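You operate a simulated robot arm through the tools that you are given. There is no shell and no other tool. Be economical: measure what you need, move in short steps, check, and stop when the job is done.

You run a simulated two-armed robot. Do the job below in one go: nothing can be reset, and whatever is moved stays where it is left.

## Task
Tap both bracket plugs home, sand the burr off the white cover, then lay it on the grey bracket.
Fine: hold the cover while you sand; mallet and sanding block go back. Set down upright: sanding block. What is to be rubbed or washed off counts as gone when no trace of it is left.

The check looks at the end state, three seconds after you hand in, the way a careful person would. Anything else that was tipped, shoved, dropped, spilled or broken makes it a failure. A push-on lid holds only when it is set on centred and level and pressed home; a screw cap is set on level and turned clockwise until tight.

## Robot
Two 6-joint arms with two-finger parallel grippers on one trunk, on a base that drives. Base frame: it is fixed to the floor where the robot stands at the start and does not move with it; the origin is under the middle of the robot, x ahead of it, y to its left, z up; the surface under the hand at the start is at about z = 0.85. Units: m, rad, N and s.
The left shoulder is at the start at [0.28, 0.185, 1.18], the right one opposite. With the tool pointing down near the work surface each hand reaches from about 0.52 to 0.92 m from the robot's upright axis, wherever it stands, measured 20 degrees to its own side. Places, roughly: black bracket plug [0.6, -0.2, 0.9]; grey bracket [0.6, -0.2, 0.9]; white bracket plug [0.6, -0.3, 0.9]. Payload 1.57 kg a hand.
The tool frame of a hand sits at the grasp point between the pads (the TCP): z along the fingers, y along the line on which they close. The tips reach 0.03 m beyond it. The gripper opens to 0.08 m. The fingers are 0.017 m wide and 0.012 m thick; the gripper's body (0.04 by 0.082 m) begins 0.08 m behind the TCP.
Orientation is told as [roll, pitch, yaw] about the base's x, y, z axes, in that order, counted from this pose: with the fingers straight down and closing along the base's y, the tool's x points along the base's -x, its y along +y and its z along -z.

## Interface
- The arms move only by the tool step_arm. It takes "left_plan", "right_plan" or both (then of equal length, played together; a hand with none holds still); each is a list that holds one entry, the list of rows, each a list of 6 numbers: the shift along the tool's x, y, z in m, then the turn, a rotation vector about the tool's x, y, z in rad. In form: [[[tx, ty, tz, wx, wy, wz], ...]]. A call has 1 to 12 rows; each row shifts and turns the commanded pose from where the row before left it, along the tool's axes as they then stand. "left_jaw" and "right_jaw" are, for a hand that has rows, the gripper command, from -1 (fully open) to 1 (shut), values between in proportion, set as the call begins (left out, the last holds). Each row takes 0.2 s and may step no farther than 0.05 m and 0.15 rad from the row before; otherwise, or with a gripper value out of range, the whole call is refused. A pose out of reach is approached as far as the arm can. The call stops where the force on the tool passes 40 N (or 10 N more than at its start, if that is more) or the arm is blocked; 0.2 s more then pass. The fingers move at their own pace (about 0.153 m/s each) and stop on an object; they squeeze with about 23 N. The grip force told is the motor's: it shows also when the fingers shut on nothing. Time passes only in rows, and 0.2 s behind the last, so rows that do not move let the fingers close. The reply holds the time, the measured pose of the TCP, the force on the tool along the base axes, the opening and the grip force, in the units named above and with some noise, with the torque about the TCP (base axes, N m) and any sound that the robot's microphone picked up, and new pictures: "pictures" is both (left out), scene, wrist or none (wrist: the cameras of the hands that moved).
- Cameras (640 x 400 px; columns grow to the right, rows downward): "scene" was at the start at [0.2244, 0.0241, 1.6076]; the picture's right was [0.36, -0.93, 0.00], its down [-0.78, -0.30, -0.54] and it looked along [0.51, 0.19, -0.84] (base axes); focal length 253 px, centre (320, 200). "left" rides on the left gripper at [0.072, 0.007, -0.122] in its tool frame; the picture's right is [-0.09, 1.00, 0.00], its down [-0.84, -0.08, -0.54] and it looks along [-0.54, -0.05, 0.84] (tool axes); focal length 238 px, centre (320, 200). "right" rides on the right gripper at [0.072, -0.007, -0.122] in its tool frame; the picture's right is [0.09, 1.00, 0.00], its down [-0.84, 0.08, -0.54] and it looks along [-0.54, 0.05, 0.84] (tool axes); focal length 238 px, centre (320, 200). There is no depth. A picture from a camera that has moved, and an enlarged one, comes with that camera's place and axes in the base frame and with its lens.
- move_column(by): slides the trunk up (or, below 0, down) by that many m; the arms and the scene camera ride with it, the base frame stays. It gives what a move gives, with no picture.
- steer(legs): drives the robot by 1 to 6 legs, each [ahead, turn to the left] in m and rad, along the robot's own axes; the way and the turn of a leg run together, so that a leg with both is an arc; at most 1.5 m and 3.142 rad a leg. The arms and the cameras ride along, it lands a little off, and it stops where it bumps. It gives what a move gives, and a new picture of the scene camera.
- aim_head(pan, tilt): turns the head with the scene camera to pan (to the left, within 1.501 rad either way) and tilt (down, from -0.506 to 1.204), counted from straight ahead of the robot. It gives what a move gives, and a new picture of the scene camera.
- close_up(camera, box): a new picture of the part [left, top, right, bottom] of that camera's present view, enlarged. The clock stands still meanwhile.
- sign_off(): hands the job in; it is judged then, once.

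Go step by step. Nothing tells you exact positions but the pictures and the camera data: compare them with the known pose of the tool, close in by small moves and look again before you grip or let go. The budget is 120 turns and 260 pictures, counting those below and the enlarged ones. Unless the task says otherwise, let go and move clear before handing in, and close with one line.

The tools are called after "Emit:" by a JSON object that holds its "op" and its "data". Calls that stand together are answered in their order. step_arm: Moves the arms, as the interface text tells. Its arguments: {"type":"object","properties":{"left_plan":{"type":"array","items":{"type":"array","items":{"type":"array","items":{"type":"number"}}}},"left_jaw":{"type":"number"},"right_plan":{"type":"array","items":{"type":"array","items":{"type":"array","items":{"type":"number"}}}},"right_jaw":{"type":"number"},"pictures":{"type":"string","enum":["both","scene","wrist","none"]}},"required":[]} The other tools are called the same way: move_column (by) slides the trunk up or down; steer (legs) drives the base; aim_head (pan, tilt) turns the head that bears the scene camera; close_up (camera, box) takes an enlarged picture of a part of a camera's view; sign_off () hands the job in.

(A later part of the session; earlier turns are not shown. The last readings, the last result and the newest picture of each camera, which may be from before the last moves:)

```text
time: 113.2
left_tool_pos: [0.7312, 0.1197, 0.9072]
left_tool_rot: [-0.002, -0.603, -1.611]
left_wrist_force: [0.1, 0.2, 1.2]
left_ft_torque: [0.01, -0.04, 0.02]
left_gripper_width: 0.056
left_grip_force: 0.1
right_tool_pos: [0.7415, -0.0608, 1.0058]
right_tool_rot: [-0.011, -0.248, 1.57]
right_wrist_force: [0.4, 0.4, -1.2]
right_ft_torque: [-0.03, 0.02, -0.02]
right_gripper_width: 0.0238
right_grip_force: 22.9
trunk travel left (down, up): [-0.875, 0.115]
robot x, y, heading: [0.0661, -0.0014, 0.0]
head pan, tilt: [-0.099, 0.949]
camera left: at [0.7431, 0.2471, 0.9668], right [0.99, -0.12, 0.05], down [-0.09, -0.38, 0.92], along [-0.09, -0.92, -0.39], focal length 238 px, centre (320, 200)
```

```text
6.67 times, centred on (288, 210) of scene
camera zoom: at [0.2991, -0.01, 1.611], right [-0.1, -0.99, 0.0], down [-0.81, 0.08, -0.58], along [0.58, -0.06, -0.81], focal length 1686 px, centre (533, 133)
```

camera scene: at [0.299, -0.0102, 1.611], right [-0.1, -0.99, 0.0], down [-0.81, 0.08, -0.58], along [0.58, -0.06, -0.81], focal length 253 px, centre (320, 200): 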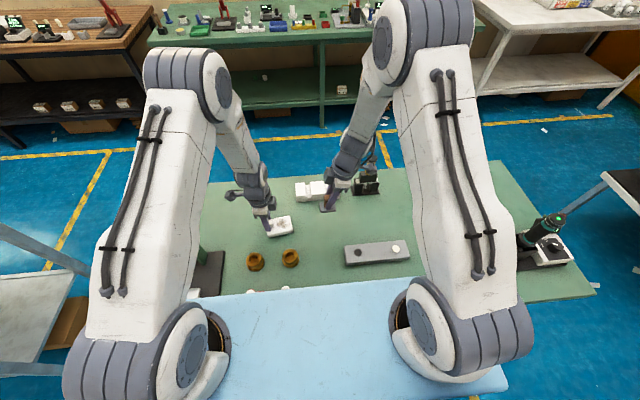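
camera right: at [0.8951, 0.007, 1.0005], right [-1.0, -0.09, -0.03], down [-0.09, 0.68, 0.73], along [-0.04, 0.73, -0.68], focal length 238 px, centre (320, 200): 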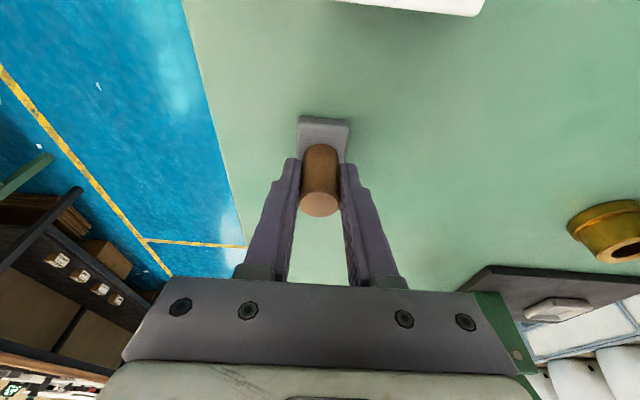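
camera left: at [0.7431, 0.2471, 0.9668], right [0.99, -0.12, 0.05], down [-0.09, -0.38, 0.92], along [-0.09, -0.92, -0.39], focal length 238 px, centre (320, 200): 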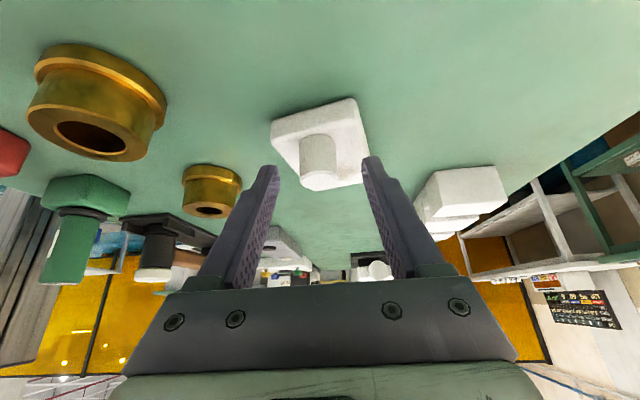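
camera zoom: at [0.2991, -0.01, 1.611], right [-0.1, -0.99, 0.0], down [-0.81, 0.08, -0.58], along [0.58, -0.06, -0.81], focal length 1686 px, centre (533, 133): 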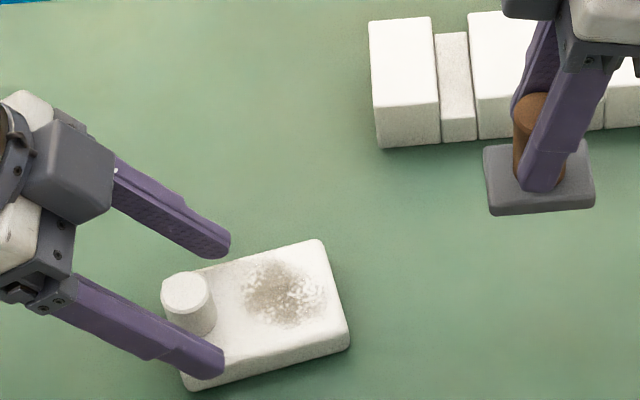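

Emit:
{"op": "step_arm", "data": {"left_plan": [[[0.012, 0, -0.0082, 0, 0, 0], [0, 0, 0, 0, 0, 0]]], "pictures": "none"}}

Emit:
{"op": "step_arm", "data": {"left_plan": [[[0, 0, 0, 0, 0, 0], [0, 0, 0, 0, 0, 0], [0, 0, 0, 0, 0, 0]]], "left_jaw": 1, "pictures": "wrist"}}

Emit:
{"op": "close_up", "data": {"camera": "scene", "box": [240, 180, 336, 240]}}

```text
time: 113.8
left_tool_pos: [0.7303, 0.1336, 0.9069]
left_tool_rot: [-0.005, -0.6, -1.611]
left_wrist_force: [0.1, 0.3, 0.0]
left_ft_torque: [0.0, 0.02, 0.01]
left_gripper_width: 0.0557
left_grip_force: 0.1
right_tool_pos: [0.7406, -0.0605, 1.0061]
right_tool_rot: [-0.01, -0.247, 1.57]
right_wrist_force: [0.2, 0.4, -0.7]
right_ft_torque: [-0.04, 0.01, 0.0]
right_gripper_width: 0.0238
right_grip_force: 22.7
trunk travel left (down, up): [-0.875, 0.115]
robot x, y, heading: [0.066, -0.0026, -0.005]
head pan, tilt: [-0.099, 0.949]
```

```text
time: 114.6
left_tool_pos: [0.7312, 0.1328, 0.9074]
left_tool_rot: [-0.003, -0.601, -1.611]
left_wrist_force: [-0.3, 0.6, -0.3]
left_ft_torque: [0.02, 0.03, 0.01]
left_gripper_width: 0.0225
left_grip_force: 22.5
right_tool_pos: [0.7409, -0.0611, 1.0055]
right_tool_rot: [-0.011, -0.247, 1.57]
right_wrist_force: [-0.3, 0.3, -0.9]
right_ft_torque: [-0.01, -0.01, 0.02]
right_gripper_width: 0.024
right_grip_force: 22.5
trunk travel left (down, up): [-0.875, 0.115]
robot x, y, heading: [0.065, -0.0005, -0.007]
head pan, tilt: [-0.099, 0.949]
camera left: at [0.7435, 0.2614, 0.9669], right [0.99, -0.12, 0.05], down [-0.09, -0.38, 0.92], along [-0.09, -0.92, -0.39], focal length 238 px, centre (320, 200)
```

left: 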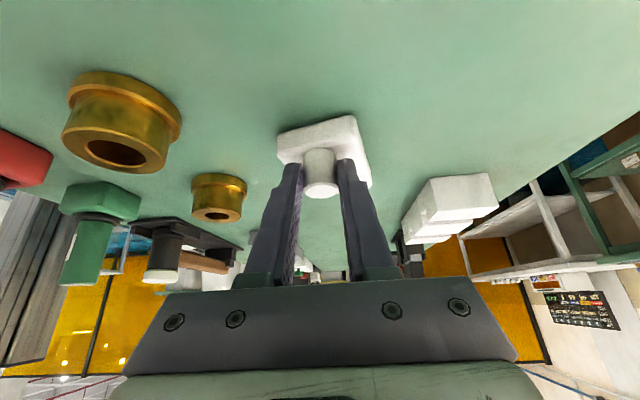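

```text
6.67 times, centred on (288, 210) of scene
camera zoom: at [0.299, -0.0102, 1.611], right [-0.1, -0.99, 0.0], down [-0.81, 0.08, -0.58], along [0.58, -0.06, -0.81], focal length 1686 px, centre (533, 133)
```

zoom: 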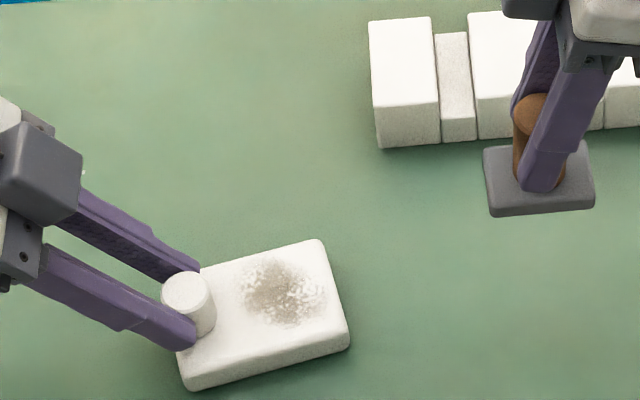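

The grip has plenty of room now, and the burr is centred at about (0.742, 0.071). Bringing the sanding block above it.

Emit:
{"op": "step_arm", "data": {"right_plan": [[[-0.0321, -0.001, 0.0082, 0, 0, 0], [-0.0321, 0, 0.0082, 0, 0, 0], [-0.0321, 0, 0.0082, 0, 0, 0], [-0.0321, 0, 0.0082, 0, 0, 0], [0.0087, 0, 0.0339, 0, 0, 0], [0.0087, 0, 0.0339, 0, 0, 0], [0, 0, 0, 0, 0, 0]]], "pictures": "none"}}

Emit:
{"op": "close_up", "data": {"camera": "scene", "box": [240, 180, 336, 240]}}

```text
time: 116.2
left_tool_pos: [0.7299, 0.133, 0.9059]
left_tool_rot: [-0.004, -0.603, -1.61]
left_wrist_force: [0.0, 1.0, -0.2]
left_ft_torque: [0.06, 0.04, -0.02]
left_gripper_width: 0.0226
left_grip_force: 22.7
right_tool_pos: [0.7435, 0.0719, 0.9351]
right_tool_rot: [-0.012, -0.248, 1.573]
right_wrist_force: [-0.5, -0.8, -1.0]
right_ft_torque: [-0.01, -0.02, 0.02]
right_gripper_width: 0.0241
right_grip_force: 23.2
trunk travel left (down, up): [-0.875, 0.115]
robot x, y, heading: [0.0711, -0.0023, -0.006]
head pan, tilt: [-0.099, 0.949]
```

```text
6.67 times, centred on (288, 210) of scene
camera zoom: at [0.299, -0.0101, 1.611], right [-0.1, -0.99, 0.0], down [-0.81, 0.08, -0.58], along [0.58, -0.06, -0.81], focal length 1686 px, centre (533, 133)
```

zoom: 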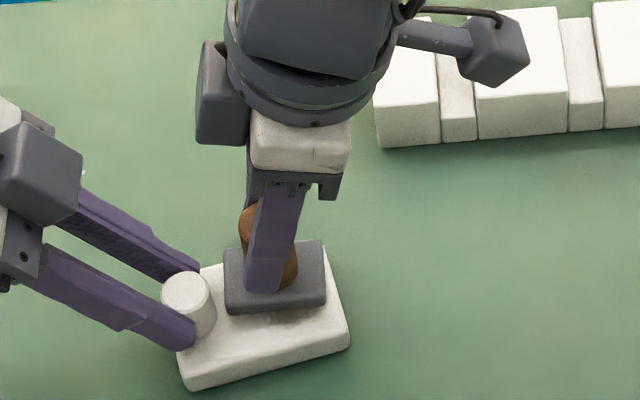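

Emit:
{"op": "step_arm", "data": {"right_plan": [[[0.0025, 0, 0.0097, 0, 0, 0], [0.0007, 0, 0.0029, 0, 0, 0], [0, 0, 0, 0, 0, 0]]], "pictures": "none"}}

Emit:
{"op": "step_arm", "data": {"right_plan": [[[0.0007, 0, 0.0029, 0, 0, 0], [0, 0, 0, 0, 0, 0]]], "pictures": "none"}}

```text
time: 117.0
left_tool_pos: [0.7296, 0.1319, 0.9067]
left_tool_rot: [-0.004, -0.601, -1.609]
left_wrist_force: [0.2, -0.9, -4.8]
left_ft_torque: [0.39, 0.07, -0.05]
left_gripper_width: 0.0229
left_grip_force: 22.6
right_tool_pos: [0.7438, 0.0727, 0.923]
right_tool_rot: [-0.014, -0.249, 1.572]
right_wrist_force: [0.9, 2.4, 15.3]
right_ft_torque: [0.1, 0.34, 0.0]
right_gripper_width: 0.0241
right_grip_force: 22.9
trunk travel left (down, up): [-0.875, 0.115]
robot x, y, heading: [0.0669, -0.0021, -0.005]
head pan, tilt: [-0.099, 0.949]
```

```text
time: 117.6
left_tool_pos: [0.731, 0.1333, 0.9077]
left_tool_rot: [-0.004, -0.6, -1.61]
left_wrist_force: [-2.4, 1.0, -3.6]
left_ft_torque: [0.24, 0.1, -0.12]
left_gripper_width: 0.0226
left_grip_force: 22.8
right_tool_pos: [0.7448, 0.072, 0.92]
right_tool_rot: [-0.014, -0.247, 1.571]
right_wrist_force: [4.3, 1.0, 12.5]
right_ft_torque: [0.03, -0.01, -0.04]
right_gripper_width: 0.024
right_grip_force: 22.7
trunk travel left (down, up): [-0.875, 0.115]
robot x, y, heading: [0.0697, -0.0009, -0.001]
head pan, tilt: [-0.099, 0.949]
```

Contact is at about 13 N, so now I'll rub back and forth over the burr.

Emit:
{"op": "step_arm", "data": {"right_plan": [[[0, 0.018, 0, 0, 0, 0], [0, -0.015, 0, 0, 0, 0], [0, -0.015, 0, 0, 0, 0], [0.0087, 0, -0.0022, 0, 0, 0], [0, 0.015, 0, 0, 0, 0], [0, 0.015, 0, 0, 0, 0], [-0.0155, 0, 0.004, 0, 0, 0], [0, -0.015, 0, 0, 0, 0], [0, -0.015, 0, 0, 0, 0], [0, 0.015, 0, 0, 0, 0], [0.0068, 0, -0.0018, 0, 0, 0], [0, 0, 0, 0, 0, 0]]], "pictures": "none"}}

Emit:
{"op": "close_up", "data": {"camera": "scene", "box": [240, 180, 336, 240]}}

```text
time: 120.2
left_tool_pos: [0.7307, 0.1322, 0.9075]
left_tool_rot: [-0.003, -0.602, -1.61]
left_wrist_force: [-0.6, -0.7, 0.9]
left_ft_torque: [-0.14, 0.08, 0.02]
left_gripper_width: 0.0225
left_grip_force: 23.0
right_tool_pos: [0.7407, 0.0716, 0.9184]
right_tool_rot: [-0.011, -0.248, 1.573]
right_wrist_force: [-0.7, 0.0, 0.2]
right_ft_torque: [0.04, 0.03, 0.02]
right_gripper_width: 0.0238
right_grip_force: 22.9
trunk travel left (down, up): [-0.875, 0.115]
robot x, y, heading: [0.0666, -0.0012, -0.005]
head pan, tilt: [-0.099, 0.949]
```

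```text
6.67 times, centred on (288, 210) of scene
camera zoom: at [0.2988, -0.0102, 1.6111], right [-0.1, -0.99, 0.0], down [-0.81, 0.08, -0.58], along [0.58, -0.06, -0.81], focal length 1686 px, centre (533, 133)
```

zoom: 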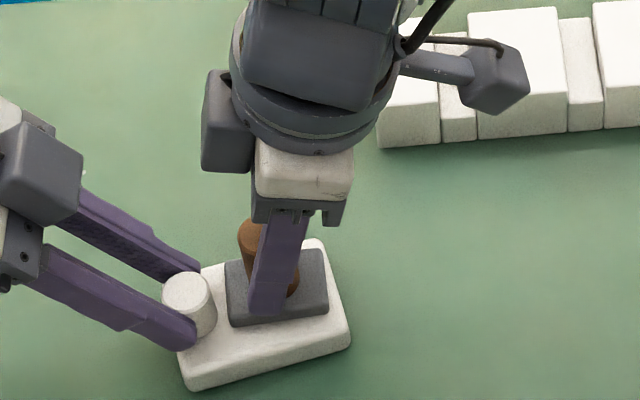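

The contact force faded as the block settled. I'll press slightly more and rub again.

Emit:
{"op": "step_arm", "data": {"right_plan": [[[0.0007, 0, 0.0029, 0, 0, 0], [0, 0.014, 0, 0, 0, 0], [0, -0.015, 0, 0, 0, 0], [0, -0.015, 0, 0, 0, 0], [0.0087, 0, -0.0022, 0, 0, 0], [0, 0.015, 0, 0, 0, 0], [0, 0.015, 0, 0, 0, 0], [-0.0155, 0, 0.004, 0, 0, 0], [0, -0.015, 0, 0, 0, 0], [0, -0.015, 0, 0, 0, 0], [0, 0.015, 0, 0, 0, 0], [0.0068, 0, -0.0018, 0, 0, 0]]], "pictures": "none"}}

Emit:
{"op": "step_arm", "data": {"right_plan": [[[-0.0049, 0, -0.0194, 0, 0, 0], [-0.0049, 0, -0.0194, 0, 0, 0], [0.03, 0, -0.01, 0, 0, 0], [0.035, 0, -0.01, 0, 0, 0], [0, 0, 0, 0, 0, 0]]], "pictures": "none"}}

Emit:
{"op": "close_up", "data": {"camera": "scene", "box": [240, 180, 336, 240]}}

```text
time: 122.8
left_tool_pos: [0.7299, 0.133, 0.9068]
left_tool_rot: [-0.003, -0.602, -1.609]
left_wrist_force: [-1.3, -1.1, 3.2]
left_ft_torque: [0.01, 0.08, 0.0]
left_gripper_width: 0.0225
left_grip_force: 23.1
right_tool_pos: [0.7414, 0.0712, 0.9171]
right_tool_rot: [-0.012, -0.248, 1.571]
right_wrist_force: [-0.5, 0.4, -1.4]
right_ft_torque: [0.02, 0.01, -0.02]
right_gripper_width: 0.0237
right_grip_force: 22.8
trunk travel left (down, up): [-0.875, 0.115]
robot x, y, heading: [0.0697, -0.0017, -0.002]
head pan, tilt: [-0.099, 0.949]
```

```text
time: 124.0
left_tool_pos: [0.7301, 0.1326, 0.908]
left_tool_rot: [0.0, -0.6, -1.607]
left_wrist_force: [0.1, 0.9, 2.4]
left_ft_torque: [-0.25, 0.08, 0.0]
left_gripper_width: 0.0226
left_grip_force: 23.0
right_tool_pos: [0.7402, 0.0029, 0.9607]
right_tool_rot: [-0.01, -0.251, 1.572]
right_wrist_force: [-0.7, 0.2, -1.1]
right_ft_torque: [0.03, 0.0, 0.01]
right_gripper_width: 0.0242
right_grip_force: 22.6
trunk travel left (down, up): [-0.875, 0.115]
robot x, y, heading: [0.0668, -0.0054, -0.002]
head pan, tilt: [-0.099, 0.949]
```

```text
6.67 times, centred on (288, 210) of scene
camera zoom: at [0.2988, -0.0103, 1.6111], right [-0.1, -0.99, 0.0], down [-0.81, 0.08, -0.58], along [0.58, -0.06, -0.81], focal length 1686 px, centre (533, 133)
```

zoom: 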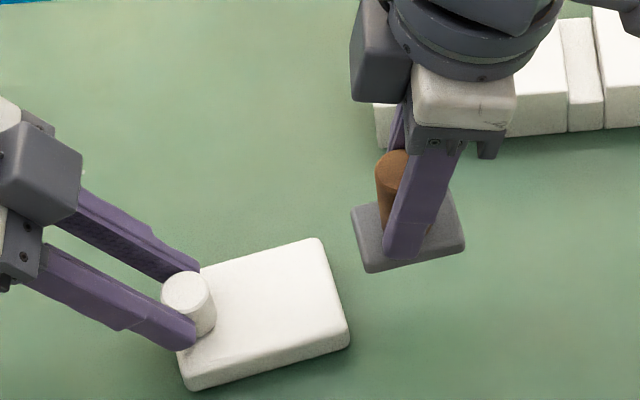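

The patch appears gone. I'll zoom in for traces and check the sanding block's attitude.

Emit:
{"op": "close_up", "data": {"camera": "scene", "box": [262, 210, 302, 242]}}

Emit:
{"op": "close_up", "data": {"camera": "right", "box": [240, 0, 480, 150]}}

Emit:
{"op": "close_up", "data": {"camera": "left", "box": [250, 90, 410, 220]}}

```text
12.50 times, centred on (282, 226) of scene
camera zoom: at [0.2988, -0.0103, 1.6111], right [-0.1, -0.99, 0.0], down [-0.81, 0.08, -0.58], along [0.58, -0.06, -0.81], focal length 3161 px, centre (795, -125)
```

zoom: 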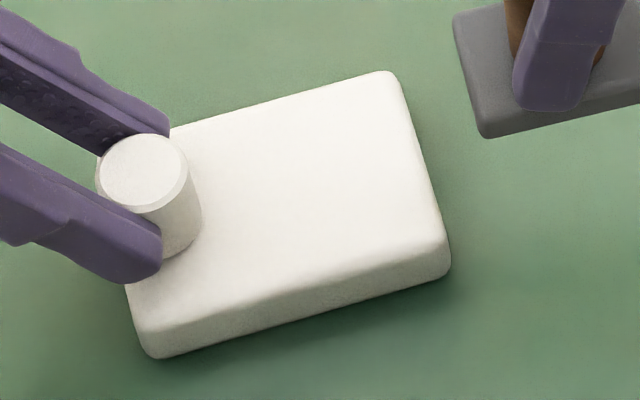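

```text
2.67 times, centred on (360, 75) of right
camera zoom: at [0.7451, -0.096, 1.0612], right [-1.0, -0.09, -0.03], down [-0.08, 0.68, 0.73], along [-0.04, 0.73, -0.68], focal length 636 px, centre (213, 533)
```

zoom: 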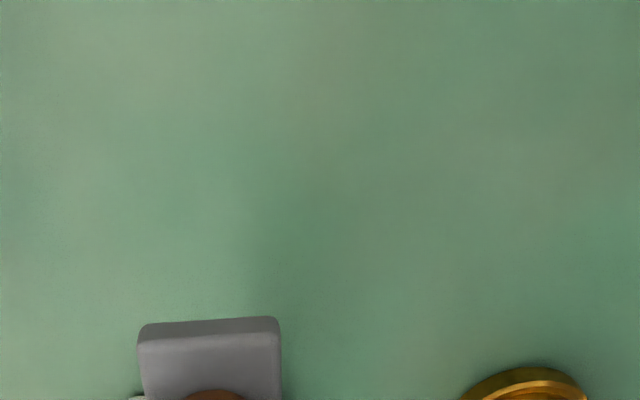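

```text
3.08 times, centred on (330, 155) of left
camera zoom: at [0.7435, 0.2615, 0.9671], right [0.99, -0.12, 0.05], down [-0.09, -0.38, 0.92], along [-0.09, -0.92, -0.39], focal length 733 px, centre (289, 338)
```

zoom: 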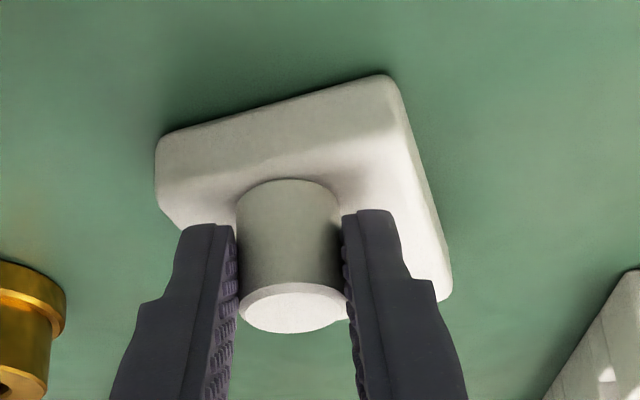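

The cover is clean with no trace left. Now I'll take the sanding block back to (0.890, 0.107), correcting its small yaw.

Emit:
{"op": "step_arm", "data": {"right_plan": [[[-0.0099, 0, -0.0388, 0.021, 0, 0.0825], [0, -0.04, 0, 0.021, 0, 0.0825], [0, -0.04, 0, 0, 0, 0], [0, -0.04, 0, 0, 0, 0], [-0.0336, -0.03, 0.0085, 0, 0, 0], [-0.0336, 0, 0.0085, 0, 0, 0], [-0.0336, 0, 0.0085, 0, 0, 0], [0, 0, 0, 0, 0, 0]]], "pictures": "none"}}

Emit:
{"op": "close_up", "data": {"camera": "scene", "box": [230, 150, 326, 210]}}

```text
time: 125.8
left_tool_pos: [0.7313, 0.133, 0.9071]
left_tool_rot: [-0.001, -0.601, -1.61]
left_wrist_force: [-0.2, -1.1, 3.2]
left_ft_torque: [0.0, 0.07, 0.0]
left_gripper_width: 0.0223
left_grip_force: 23.3
right_tool_pos: [0.9058, 0.085, 1.0019]
right_tool_rot: [-0.01, -0.25, 1.4]
right_wrist_force: [-0.6, 0.1, -0.8]
right_ft_torque: [-0.01, -0.01, 0.04]
right_gripper_width: 0.024
right_grip_force: 23.0
trunk travel left (down, up): [-0.875, 0.115]
robot x, y, heading: [0.067, 0.0012, -0.007]
head pan, tilt: [-0.099, 0.949]
```

```text
6.67 times, centred on (278, 180) of scene
camera zoom: at [0.2989, -0.0101, 1.611], right [-0.1, -0.99, 0.0], down [-0.81, 0.08, -0.58], along [0.58, -0.06, -0.81], focal length 1686 px, centre (600, 333)
```

zoom: 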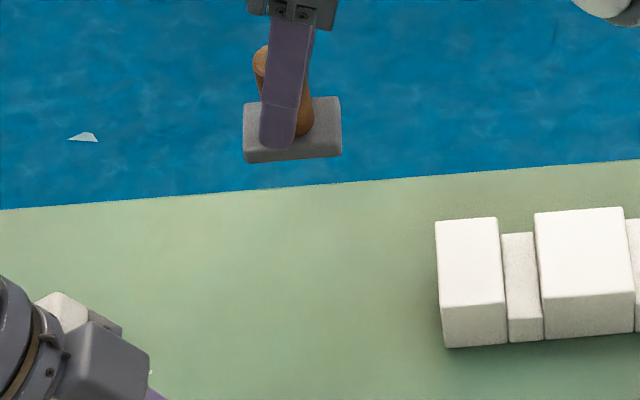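

Emit:
{"op": "step_arm", "data": {"right_plan": [[[-0.0185, 0.019, 0.0047, 0, 0, 0], [0.0111, 0, 0.0436, 0, 0, 0], [0.0099, 0, 0.0388, 0, 0, 0], [0, 0, 0, 0, 0, 0]]], "pictures": "wrist"}}

Emit:
{"op": "close_up", "data": {"camera": "scene", "box": [230, 150, 326, 210]}}

```text
time: 126.8
left_tool_pos: [0.7311, 0.1341, 0.9073]
left_tool_rot: [-0.003, -0.602, -1.609]
left_wrist_force: [0.5, 0.7, 3.9]
left_ft_torque: [-0.04, 0.06, -0.01]
left_gripper_width: 0.0227
left_grip_force: 23.3
right_tool_pos: [0.8921, 0.1058, 0.9154]
right_tool_rot: [-0.012, -0.252, 1.402]
right_wrist_force: [0.4, -0.5, -1.8]
right_ft_torque: [0.02, -0.01, -0.03]
right_gripper_width: 0.0242
right_grip_force: 23.2
trunk travel left (down, up): [-0.875, 0.115]
robot x, y, heading: [0.0698, -0.0031, -0.004]
head pan, tilt: [-0.099, 0.949]
camera right: at [0.8809, 0.0059, 1.0157], right [-1.0, 0.08, -0.03], down [0.03, 0.68, 0.73], along [0.08, 0.73, -0.68], focal length 238 px, centre (320, 200)
```

right: 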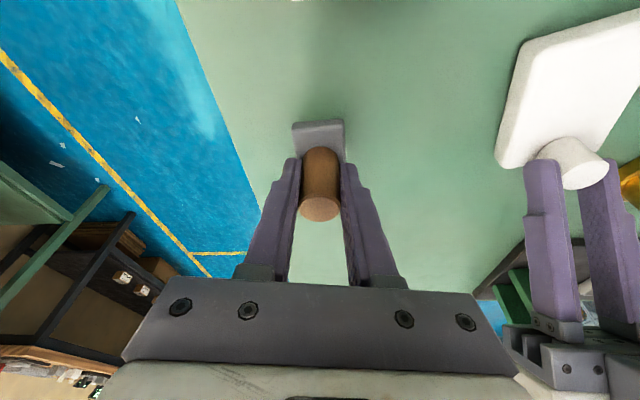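

```text
6.67 times, centred on (278, 180) of scene
camera zoom: at [0.2988, -0.0101, 1.6111], right [-0.1, -0.99, 0.0], down [-0.81, 0.08, -0.58], along [0.58, -0.06, -0.81], focal length 1686 px, centre (600, 333)
```

zoom: 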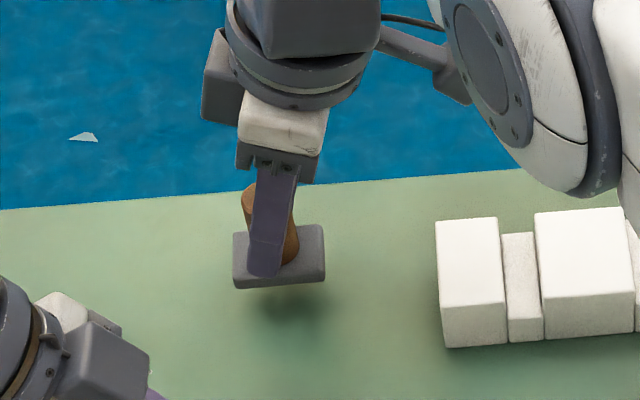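

Now lowering to the bench in small steps.

Emit:
{"op": "step_arm", "data": {"right_plan": [[[0.003, 0.002, 0.0116, 0, 0, 0], [0.0007, 0, 0.0029, 0, 0, 0], [0, 0, 0, 0, 0, 0]]], "pictures": "none"}}

Emit:
{"op": "step_arm", "data": {"right_plan": [[[0.0005, 0, 0.0019, 0, 0, 0], [0, 0, 0, 0, 0, 0]]], "pictures": "none"}}

Emit:
{"op": "close_up", "data": {"camera": "scene", "box": [230, 150, 326, 210]}}

```text
time: 127.6
left_tool_pos: [0.7309, 0.1337, 0.9075]
left_tool_rot: [-0.001, -0.601, -1.608]
left_wrist_force: [0.2, -0.1, 2.9]
left_ft_torque: [-0.04, 0.04, -0.03]
left_gripper_width: 0.0228
left_grip_force: 23.1
right_tool_pos: [0.8903, 0.1063, 0.9007]
right_tool_rot: [-0.011, -0.251, 1.402]
right_wrist_force: [0.1, -0.3, -0.3]
right_ft_torque: [0.0, -0.01, -0.01]
right_gripper_width: 0.0237
right_grip_force: 23.1
trunk travel left (down, up): [-0.875, 0.115]
robot x, y, heading: [0.0728, 0.001, -0.004]
head pan, tilt: [-0.099, 0.949]
```

```text
time: 128.2
left_tool_pos: [0.7312, 0.1334, 0.9062]
left_tool_rot: [-0.001, -0.601, -1.609]
left_wrist_force: [0.2, 0.0, 2.3]
left_ft_torque: [-0.03, 0.07, 0.0]
left_gripper_width: 0.0226
left_grip_force: 23.1
right_tool_pos: [0.89, 0.1065, 0.8977]
right_tool_rot: [-0.011, -0.25, 1.404]
right_wrist_force: [0.1, 0.3, -0.7]
right_ft_torque: [0.0, -0.02, 0.01]
right_gripper_width: 0.024
right_grip_force: 22.9
trunk travel left (down, up): [-0.875, 0.115]
robot x, y, heading: [0.0693, 0.0036, -0.005]
head pan, tilt: [-0.099, 0.949]
```

```text
6.67 times, centred on (278, 180) of scene
camera zoom: at [0.2989, -0.0101, 1.6111], right [-0.1, -0.99, 0.0], down [-0.81, 0.08, -0.58], along [0.58, -0.06, -0.81], focal length 1686 px, centre (600, 333)
```

zoom: 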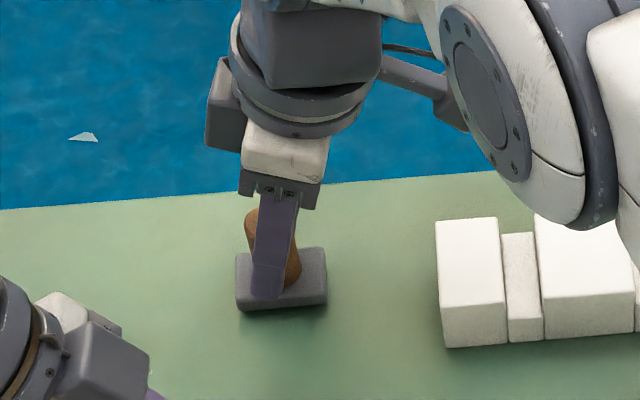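

Emit:
{"op": "step_arm", "data": {"right_plan": [[[0.0005, 0, 0.0019, 0, 0, 0], [0, 0, 0, 0, 0, 0]]], "pictures": "none"}}

Emit:
{"op": "step_arm", "data": {"right_plan": [[[0.0004, 0, 0.0015, 0, 0, 0], [0, 0, 0, 0, 0, 0]]], "pictures": "none"}}

```text
time: 128.8
left_tool_pos: [0.7298, 0.1337, 0.9066]
left_tool_rot: [0.0, -0.601, -1.608]
left_wrist_force: [0.2, 0.6, 2.2]
left_ft_torque: [-0.04, 0.08, -0.01]
left_gripper_width: 0.0226
left_grip_force: 23.5
right_tool_pos: [0.8902, 0.1063, 0.8973]
right_tool_rot: [-0.012, -0.249, 1.403]
right_wrist_force: [0.3, 0.0, -1.8]
right_ft_torque: [-0.01, 0.02, 0.0]
right_gripper_width: 0.0238
right_grip_force: 23.0
trunk travel left (down, up): [-0.875, 0.115]
robot x, y, heading: [0.0678, -0.0017, -0.005]
head pan, tilt: [-0.099, 0.949]
```

```text
time: 129.4
left_tool_pos: [0.7296, 0.1325, 0.9068]
left_tool_rot: [-0.003, -0.6, -1.609]
left_wrist_force: [-0.6, -0.2, 2.8]
left_ft_torque: [-0.01, 0.06, -0.02]
left_gripper_width: 0.0224
left_grip_force: 22.6
right_tool_pos: [0.8893, 0.106, 0.8953]
right_tool_rot: [-0.012, -0.25, 1.403]
right_wrist_force: [0.3, -0.1, -0.6]
right_ft_torque: [0.02, 0.01, 0.03]
right_gripper_width: 0.024
right_grip_force: 22.6
trunk travel left (down, up): [-0.875, 0.115]
robot x, y, heading: [0.0667, -0.0006, -0.005]
head pan, tilt: [-0.099, 0.949]
```

Emit:
{"op": "step_arm", "data": {"right_plan": [[[0.0005, 0, 0.0019, 0, 0, 0], [0, 0, 0, 0, 0, 0]]], "pictures": "none"}}

Emit:
{"op": "step_arm", "data": {"right_plan": [[[0.0004, 0, 0.0015, 0, 0, 0], [0, 0, 0, 0, 0, 0]]], "pictures": "none"}}

Emit:
{"op": "close_up", "data": {"camera": "scene", "box": [254, 160, 302, 190]}}

```text
time: 130.0
left_tool_pos: [0.7298, 0.1331, 0.907]
left_tool_rot: [-0.001, -0.6, -1.61]
left_wrist_force: [0.5, -0.2, -0.1]
left_ft_torque: [0.07, -0.02, 0.06]
left_gripper_width: 0.0226
left_grip_force: 23.3
right_tool_pos: [0.8897, 0.1065, 0.8958]
right_tool_rot: [-0.012, -0.251, 1.402]
right_wrist_force: [-1.1, -1.4, 7.4]
right_ft_torque: [-0.23, 0.25, -0.02]
right_gripper_width: 0.024
right_grip_force: 23.0
trunk travel left (down, up): [-0.875, 0.115]
robot x, y, heading: [0.0658, -0.0015, -0.007]
head pan, tilt: [-0.099, 0.949]
```

```text
time: 130.6
left_tool_pos: [0.7294, 0.1333, 0.9069]
left_tool_rot: [-0.001, -0.601, -1.609]
left_wrist_force: [-0.7, 0.8, 0.7]
left_ft_torque: [0.08, 0.0, 0.01]
left_gripper_width: 0.0228
left_grip_force: 22.4
right_tool_pos: [0.8907, 0.1073, 0.8954]
right_tool_rot: [-0.014, -0.253, 1.402]
right_wrist_force: [-3.5, -1.5, 17.7]
right_ft_torque: [-0.04, 0.45, -0.12]
right_gripper_width: 0.0239
right_grip_force: 23.4
trunk travel left (down, up): [-0.875, 0.115]
robot x, y, heading: [0.0658, 0.0001, -0.002]
head pan, tilt: [-0.099, 0.949]
```

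```text
13.33 times, centred on (278, 175) of scene
camera zoom: at [0.2979, -0.0103, 1.6114], right [-0.1, -0.99, 0.0], down [-0.81, 0.08, -0.58], along [0.58, -0.06, -0.81], focal length 3372 px, centre (880, 533)
```

zoom: 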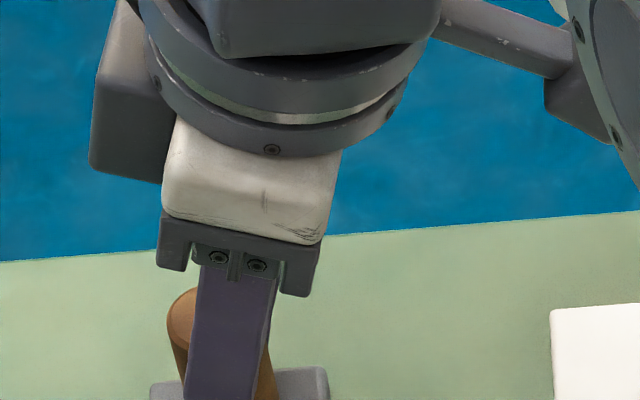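

The block is on the bench. I'll open and withdraw along the fingers.

Emit:
{"op": "step_arm", "data": {"right_plan": [[[0, 0, -0.0015, 0, 0, 0], [0, 0, 0, 0, 0, 0], [0, 0, 0, 0, 0, 0], [0, 0, -0.03, 0, 0, 0], [0, 0, -0.04, 0, 0, 0], [0, 0, -0.04, 0, 0, 0], [0, 0, 0, 0, 0, 0]]], "right_jaw": -0.7, "pictures": "wrist"}}

Emit:
{"op": "close_up", "data": {"camera": "scene", "box": [230, 150, 326, 210]}}

```text
time: 132.2
left_tool_pos: [0.7308, 0.1346, 0.9064]
left_tool_rot: [-0.003, -0.599, -1.609]
left_wrist_force: [-1.0, 0.6, 1.3]
left_ft_torque: [-0.05, 0.15, -0.06]
left_gripper_width: 0.0226
left_grip_force: 22.7
right_tool_pos: [0.8833, 0.0791, 1.0002]
right_tool_rot: [-0.01, -0.249, 1.402]
right_wrist_force: [0.5, 0.6, 0.5]
right_ft_torque: [-0.01, 0.03, 0.0]
right_gripper_width: 0.068
right_grip_force: 0.1
trunk travel left (down, up): [-0.875, 0.115]
robot x, y, heading: [0.0662, -0.0047, -0.002]
head pan, tilt: [-0.099, 0.949]
camera right: at [0.8712, -0.0202, 1.1019], right [-1.0, 0.08, -0.03], down [0.03, 0.68, 0.73], along [0.08, 0.73, -0.68], focal length 238 px, centre (320, 200)
```

right: 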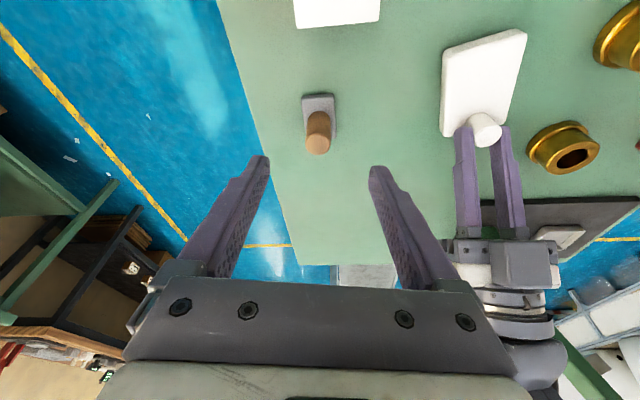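

```text
6.67 times, centred on (278, 180) of scene
camera zoom: at [0.2988, -0.0102, 1.6111], right [-0.1, -0.99, 0.0], down [-0.81, 0.08, -0.58], along [0.58, -0.06, -0.81], focal length 1686 px, centre (600, 333)
```

zoom: 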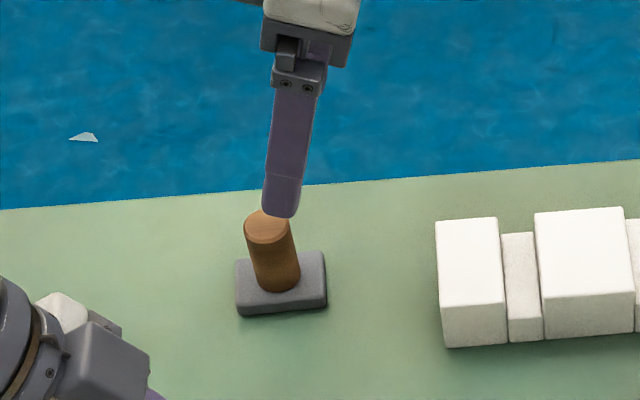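

The sanding block stands upright in its place. The right arm suits the bracket better, so the left hand will let go of the cover and withdraw. Meanwhile the right hand rises, straightens and moves toward the post.

Emit:
{"op": "step_arm", "data": {"left_plan": [[[0, 0, 0, 0, 0, 0], [0, 0, 0, 0, 0, 0], [0, 0, -0.02, 0, 0, 0], [0, 0, -0.04, 0, 0, 0], [0, 0, -0.04, 0, 0, 0], [-0.02, 0, -0.04, 0, 0, 0], [-0.02, 0, -0.04, 0, 0, 0], [0, 0, 0, 0, 0, 0]]], "right_plan": [[[0, 0, 0, 0, 0, 0], [0, 0, 0, 0, 0, 0], [0, 0, -0.03, 0, 0, 0], [0, 0, -0.03, 0, 0.125, 0], [0, 0, 0, 0, 0.125, 0], [0, 0.03, 0, 0, 0, 0], [0, 0.04, 0, 0, 0, 0], [0, 0.04, 0, 0, 0, 0]]], "left_jaw": -0.5, "right_jaw": -0.7, "pictures": "both"}}

Emit:
{"op": "close_up", "data": {"camera": "scene", "box": [240, 180, 336, 240]}}

```text
time: 134.0
left_tool_pos: [0.7324, 0.2033, 1.0781]
left_tool_rot: [-0.002, -0.599, -1.609]
left_wrist_force: [0.0, -0.2, -0.2]
left_ft_torque: [0.0, 0.01, 0.03]
left_gripper_width: 0.06
left_grip_force: 0.0
right_tool_pos: [0.7714, 0.0826, 1.0571]
right_tool_rot: [-0.009, 0.0, 1.397]
right_wrist_force: [-0.8, 0.0, -0.2]
right_ft_torque: [0.0, -0.01, 0.0]
right_gripper_width: 0.0677
right_grip_force: 0.1
trunk travel left (down, up): [-0.875, 0.115]
robot x, y, heading: [0.0669, -0.0034, -0.006]
head pan, tilt: [-0.099, 0.949]
camera scene: at [0.2987, -0.0102, 1.6111], right [-0.1, -0.99, 0.0], down [-0.81, 0.08, -0.58], along [0.58, -0.06, -0.81], focal length 253 px, centre (320, 200)
camera right: at [0.7645, 0.0122, 1.1794], right [-1.0, 0.08, -0.01], down [0.06, 0.84, 0.54], along [0.05, 0.54, -0.84], focal length 238 px, centre (320, 200)
camera left: at [0.7454, 0.3301, 1.1382], right [0.99, -0.12, 0.05], down [-0.09, -0.38, 0.92], along [-0.09, -0.92, -0.39], focal length 238 px, centre (320, 200)
```

scene: 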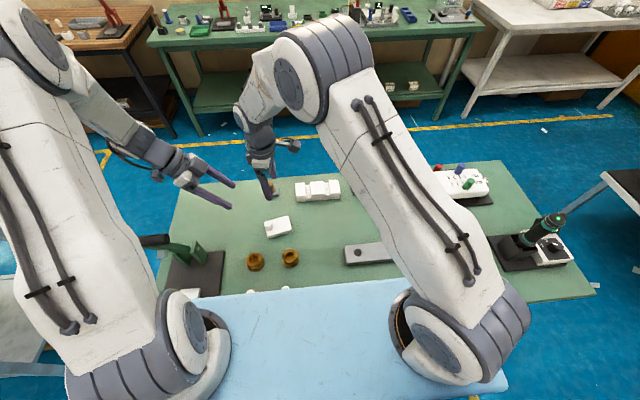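
right: 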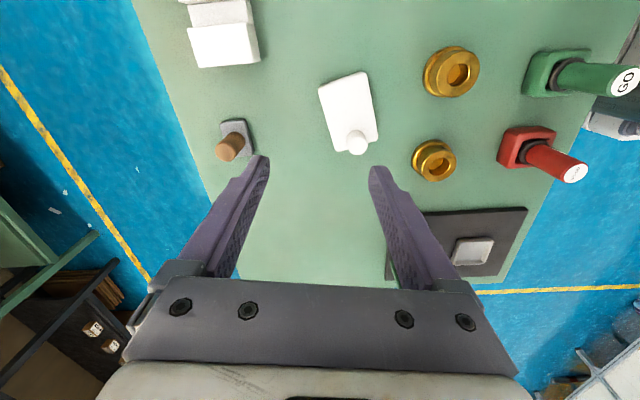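
left: 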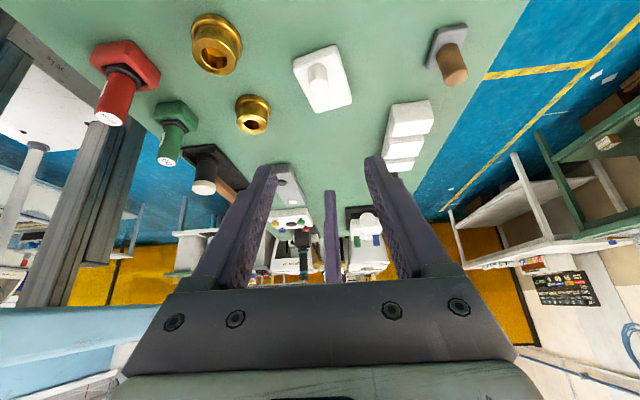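

```text
6.67 times, centred on (288, 210) of scene
camera zoom: at [0.2987, -0.0102, 1.6111], right [-0.1, -0.99, 0.0], down [-0.81, 0.08, -0.58], along [0.58, -0.06, -0.81], focal length 1686 px, centre (533, 133)
```

zoom: 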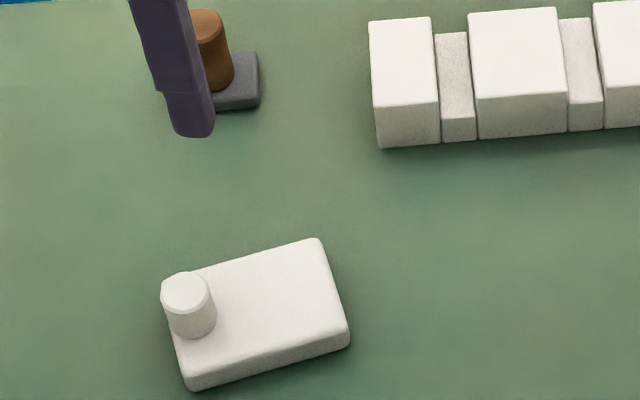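

Emit:
{"op": "step_arm", "data": {"left_plan": [[[0, 0, -0.03, 0, 0, 0], [0, 0, -0.03, 0, 0, 0], [0, 0, -0.03, 0, 0, 0], [0, 0, -0.03, 0, 0, 0], [0, 0, 0, 0, 0, 0]]], "right_plan": [[[-0.0125, 0.023, 0, 0, 0, 0], [-0.013, 0.0234, 0.02, 0, 0, 0], [0, 0, 0.04, 0, 0, 0], [0, 0, 0.04, 0, 0, 0], [0, 0, 0, 0, 0, 0]]], "right_jaw": -1, "pictures": "none"}}

Emit:
{"op": "close_up", "data": {"camera": "right", "box": [240, 60, 432, 220]}}

Emit:
{"op": "close_up", "data": {"camera": "scene", "box": [240, 180, 336, 240]}}

```text
time: 135.2
left_tool_pos: [0.7377, 0.2695, 1.1777]
left_tool_rot: [0.0, -0.6, -1.608]
left_wrist_force: [0.5, 0.3, -0.4]
left_ft_torque: [-0.03, 0.03, -0.02]
left_gripper_width: 0.06
left_grip_force: 0.1
right_tool_pos: [0.732, 0.1169, 0.9573]
right_tool_rot: [-0.011, -0.001, 1.399]
right_wrist_force: [0.6, 0.0, 0.1]
right_ft_torque: [0.0, 0.03, -0.01]
right_gripper_width: 0.0801
right_grip_force: 0.0
trunk travel left (down, up): [-0.875, 0.115]
robot x, y, heading: [0.0677, 0.0005, -0.009]
head pan, tilt: [-0.099, 0.949]
```

```text
2.50 times, centred on (336, 140) of right
camera zoom: at [0.7252, 0.0462, 1.0794], right [-1.0, 0.08, -0.01], down [0.06, 0.84, 0.54], along [0.05, 0.54, -0.84], focal length 596 px, centre (280, 350)
```

zoom: 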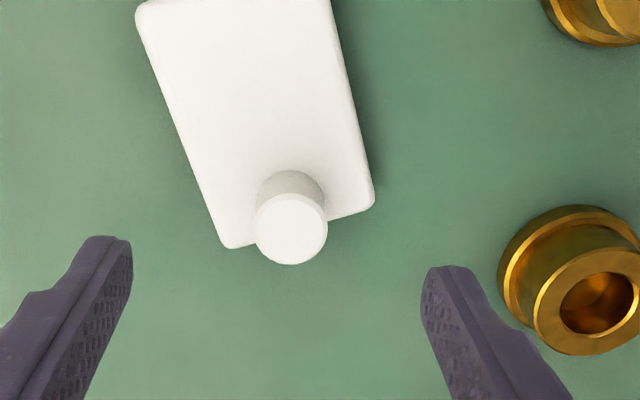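

```text
6.67 times, centred on (288, 210) of scene
camera zoom: at [0.299, -0.01, 1.6111], right [-0.1, -0.99, 0.0], down [-0.81, 0.08, -0.58], along [0.58, -0.06, -0.81], focal length 1686 px, centre (533, 133)
```

zoom: 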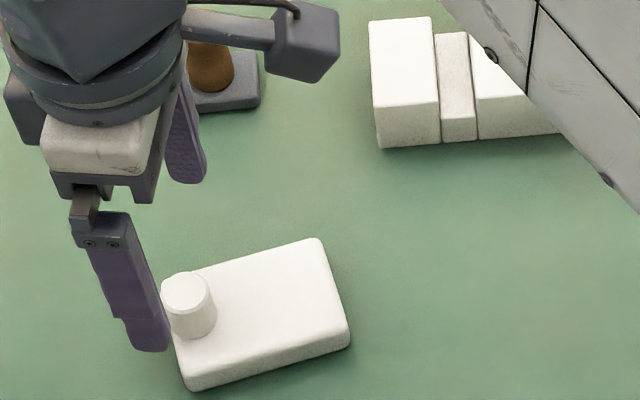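

Emit:
{"op": "step_arm", "data": {"right_plan": [[[-0.0005, 0.003, 0.027, 0, 0, 0], [0, 0, 0.026, 0, 0, 0], [0, 0, 0, 0, 0, 0]]], "pictures": "none"}}

Emit:
{"op": "step_arm", "data": {"right_plan": [[[0, 0, 0, 0, 0, 0], [0, 0, 0, 0, 0, 0], [0, 0, 0, 0, 0, 0]]], "right_jaw": 1, "pictures": "none"}}

Emit:
{"op": "step_arm", "data": {"right_plan": [[[0, 0, -0.02, 0, 0, 0], [0, 0, -0.03, 0, 0, 0], [0, 0, -0.04, 0, 0, 0], [0, 0, 0, 0, 0, 0]]], "pictures": "wrist"}}

Emit:
{"op": "close_up", "data": {"camera": "scene", "box": [240, 180, 336, 240]}}

```text
time: 136.0
left_tool_pos: [0.7375, 0.2693, 1.1759]
left_tool_rot: [-0.004, -0.601, -1.611]
left_wrist_force: [-1.1, 0.0, 0.4]
left_ft_torque: [0.03, 0.0, 0.0]
left_gripper_width: 0.0598
left_grip_force: 0.1
right_tool_pos: [0.7308, 0.1173, 0.904]
right_tool_rot: [-0.011, -0.002, 1.397]
right_wrist_force: [-0.9, 0.2, 0.1]
right_ft_torque: [-0.01, 0.0, -0.01]
right_gripper_width: 0.0799
right_grip_force: 0.2
trunk travel left (down, up): [-0.875, 0.115]
robot x, y, heading: [0.0676, -0.0056, -0.008]
head pan, tilt: [-0.099, 0.949]
```

```text
time: 136.8
left_tool_pos: [0.7377, 0.2694, 1.1758]
left_tool_rot: [-0.002, -0.599, -1.609]
left_wrist_force: [-1.1, -0.8, -0.6]
left_ft_torque: [0.01, -0.03, -0.05]
left_gripper_width: 0.0601
left_grip_force: 0.1
right_tool_pos: [0.7297, 0.1164, 0.9056]
right_tool_rot: [-0.01, 0.0, 1.398]
right_wrist_force: [0.1, -1.0, 2.2]
right_ft_torque: [0.04, 0.1, 0.03]
right_gripper_width: 0.0226
right_grip_force: 23.3
trunk travel left (down, up): [-0.875, 0.115]
robot x, y, heading: [0.0643, 0.0013, -0.004]
head pan, tilt: [-0.099, 0.949]
```

```text
time: 137.8
left_tool_pos: [0.7368, 0.268, 1.1769]
left_tool_rot: [0.0, -0.599, -1.61]
left_wrist_force: [-0.8, 0.5, -0.3]
left_ft_torque: [0.02, -0.02, 0.0]
left_gripper_width: 0.0599
left_grip_force: 0.1
right_tool_pos: [0.7299, 0.1191, 0.9943]
right_tool_rot: [-0.011, 0.001, 1.398]
right_wrist_force: [0.1, 0.5, -1.2]
right_ft_torque: [0.02, -0.02, 0.05]
right_gripper_width: 0.0226
right_grip_force: 23.1
trunk travel left (down, up): [-0.875, 0.115]
robot x, y, heading: [0.0681, -0.0003, -0.007]
head pan, tilt: [-0.099, 0.949]
camera right: at [0.722, 0.0469, 1.116], right [-1.0, 0.08, -0.01], down [0.06, 0.84, 0.54], along [0.05, 0.54, -0.84], focal length 238 px, centre (320, 200)
```

right: 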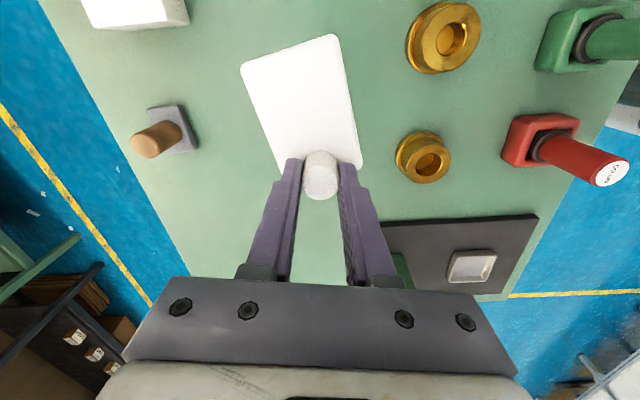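

```text
6.67 times, centred on (288, 210) of scene
camera zoom: at [0.2987, -0.0102, 1.6111], right [-0.1, -0.99, 0.0], down [-0.81, 0.08, -0.58], along [0.58, -0.06, -0.81], focal length 1686 px, centre (533, 133)
```

zoom: 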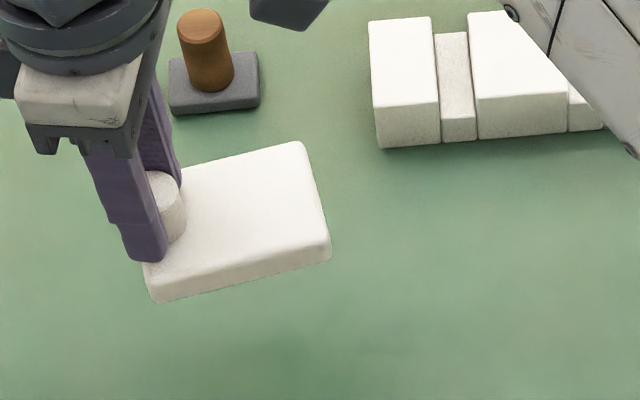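

The cover is in the right hand. Carrying it over the bracket and turning it square.

Emit:
{"op": "step_arm", "data": {"right_plan": [[[0.041, 0.0077, 0, 0, 0, 0], [0.041, 0.0077, 0, 0, 0, 0], [0.041, 0.0077, 0, 0, 0, 0], [0.041, 0.0077, 0, 0, 0, 0], [0.041, 0.0077, 0, 0, 0, 0], [0.041, 0.0077, 0, 0, 0, 0], [0.041, 0.0077, 0, 0, 0, 0], [0.041, 0.0077, 0, 0, 0, 0], [0, 0, 0, 0, 0, 0.11], [0, 0, 0, 0, 0, 0.11], [0, 0, 0.03, 0, 0, 0], [0, 0, 0, 0, 0, 0]]], "pictures": "both"}}

Emit:
{"op": "close_up", "data": {"camera": "scene", "box": [320, 200, 448, 280]}}

```text
time: 140.4
left_tool_pos: [0.7384, 0.2689, 1.1759]
left_tool_rot: [-0.005, -0.601, -1.61]
left_wrist_force: [0.0, -0.8, -0.7]
left_ft_torque: [0.03, -0.01, -0.03]
left_gripper_width: 0.0604
left_grip_force: 0.0
right_tool_pos: [0.6121, -0.1962, 0.9629]
right_tool_rot: [-0.011, -0.004, 1.178]
right_wrist_force: [0.4, 1.0, -0.8]
right_ft_torque: [0.03, -0.02, 0.0]
right_gripper_width: 0.0228
right_grip_force: 23.3
trunk travel left (down, up): [-0.875, 0.115]
robot x, y, heading: [0.0698, -0.0006, -0.006]
head pan, tilt: [-0.099, 0.949]
camera scene: at [0.2993, -0.0103, 1.611], right [-0.1, -0.99, 0.0], down [-0.81, 0.08, -0.58], along [0.58, -0.06, -0.81], focal length 253 px, centre (320, 200)
camera right: at [0.5899, -0.2643, 1.0844], right [-0.96, 0.3, -0.01], down [0.24, 0.8, 0.54], along [0.17, 0.52, -0.84], focal length 238 px, centre (320, 200)
```

scene: 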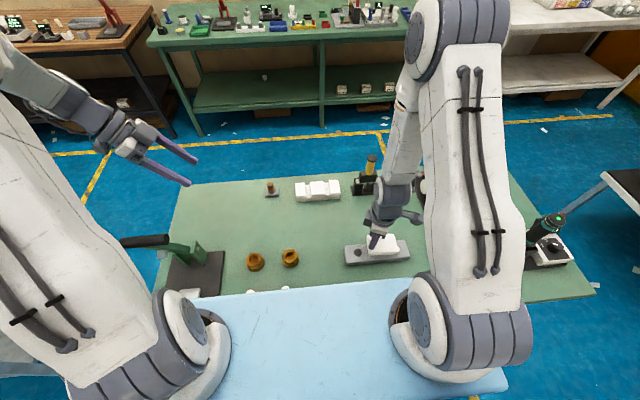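
right: 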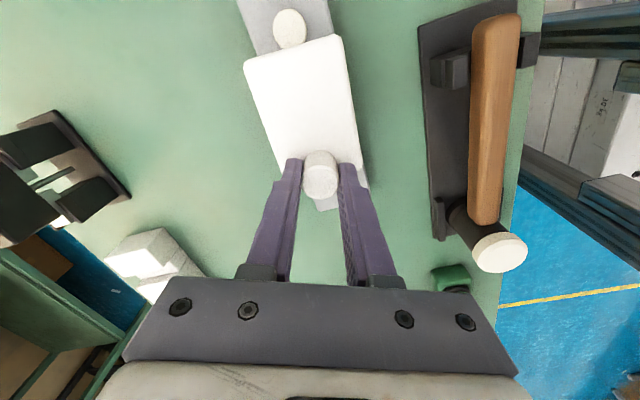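

```text
5.00 times, centred on (384, 240) of scene
camera zoom: at [0.2993, -0.0103, 1.611], right [-0.1, -0.99, 0.0], down [-0.81, 0.08, -0.58], along [0.58, -0.06, -0.81], focal length 1264 px, centre (0, 0)
```

zoom: 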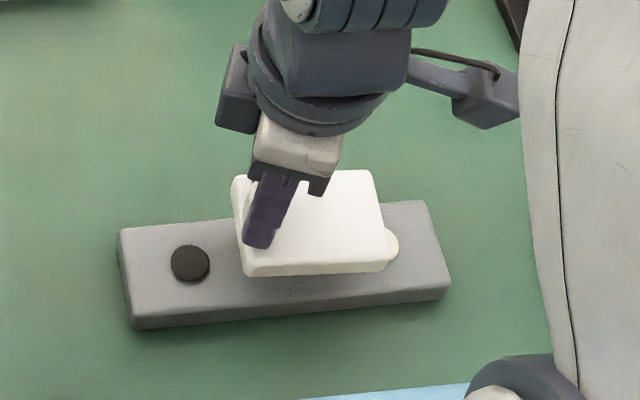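

Emit:
{"op": "step_arm", "data": {"right_plan": [[[0, 0, 0, 0, 0, -0.05], [-0.004, 0.0005, 0.012, 0, 0, 0], [0, 0, 0.01, 0, 0, 0], [0, 0, 0, 0, 0, 0]]], "pictures": "wrist"}}

Emit:
{"op": "close_up", "data": {"camera": "scene", "box": [336, 215, 416, 265]}}

Emit:
{"op": "close_up", "data": {"camera": "right", "box": [220, 0, 400, 220]}}

```text
time: 141.4
left_tool_pos: [0.7375, 0.269, 1.1748]
left_tool_rot: [0.0, -0.602, -1.61]
left_wrist_force: [0.7, 0.2, 1.4]
left_ft_torque: [-0.03, 0.0, -0.01]
left_gripper_width: 0.06
left_grip_force: 0.1
right_tool_pos: [0.6137, -0.1913, 0.9406]
right_tool_rot: [-0.01, -0.002, 1.229]
right_wrist_force: [-0.2, 0.5, -2.3]
right_ft_torque: [0.0, -0.02, 0.0]
right_gripper_width: 0.0225
right_grip_force: 22.8
trunk travel left (down, up): [-0.875, 0.115]
robot x, y, heading: [0.0638, -0.0031, -0.007]
head pan, tilt: [-0.099, 0.949]
camera right: at [0.594, -0.2606, 1.0627], right [-0.97, 0.25, -0.01], down [0.2, 0.81, 0.54], along [0.14, 0.52, -0.84], focal length 238 px, centre (320, 200)
```

right: 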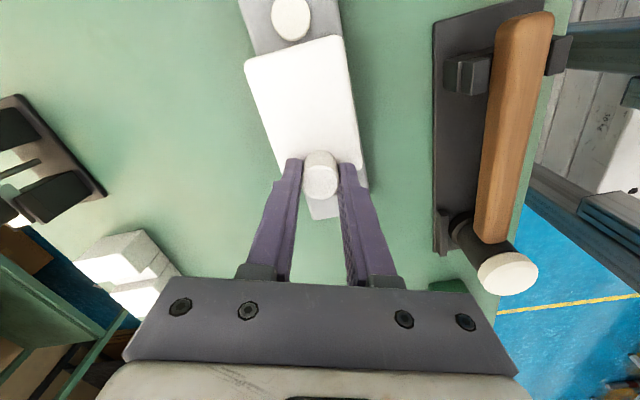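

```text
8.00 times, centred on (376, 240) of scene
camera zoom: at [0.299, -0.0102, 1.611], right [-0.1, -0.99, 0.0], down [-0.81, 0.08, -0.58], along [0.58, -0.06, -0.81], focal length 2023 px, centre (-128, -120)
```

zoom: 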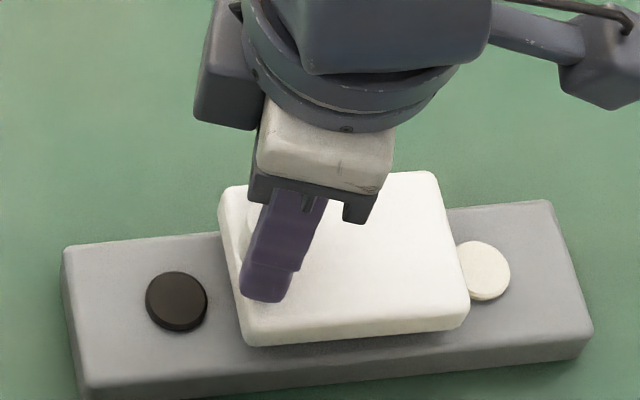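

```text
1.82 times, centred on (310, 110) of right
camera zoom: at [0.594, -0.2606, 1.0627], right [-0.97, 0.25, -0.01], down [0.2, 0.81, 0.54], along [0.14, 0.52, -0.84], focal length 433 px, centre (338, 364)
```

zoom: 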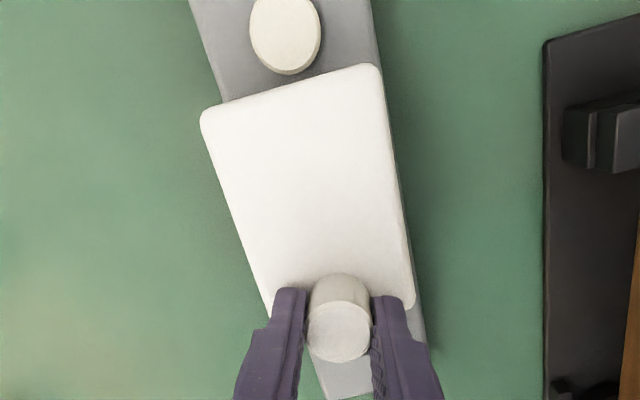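

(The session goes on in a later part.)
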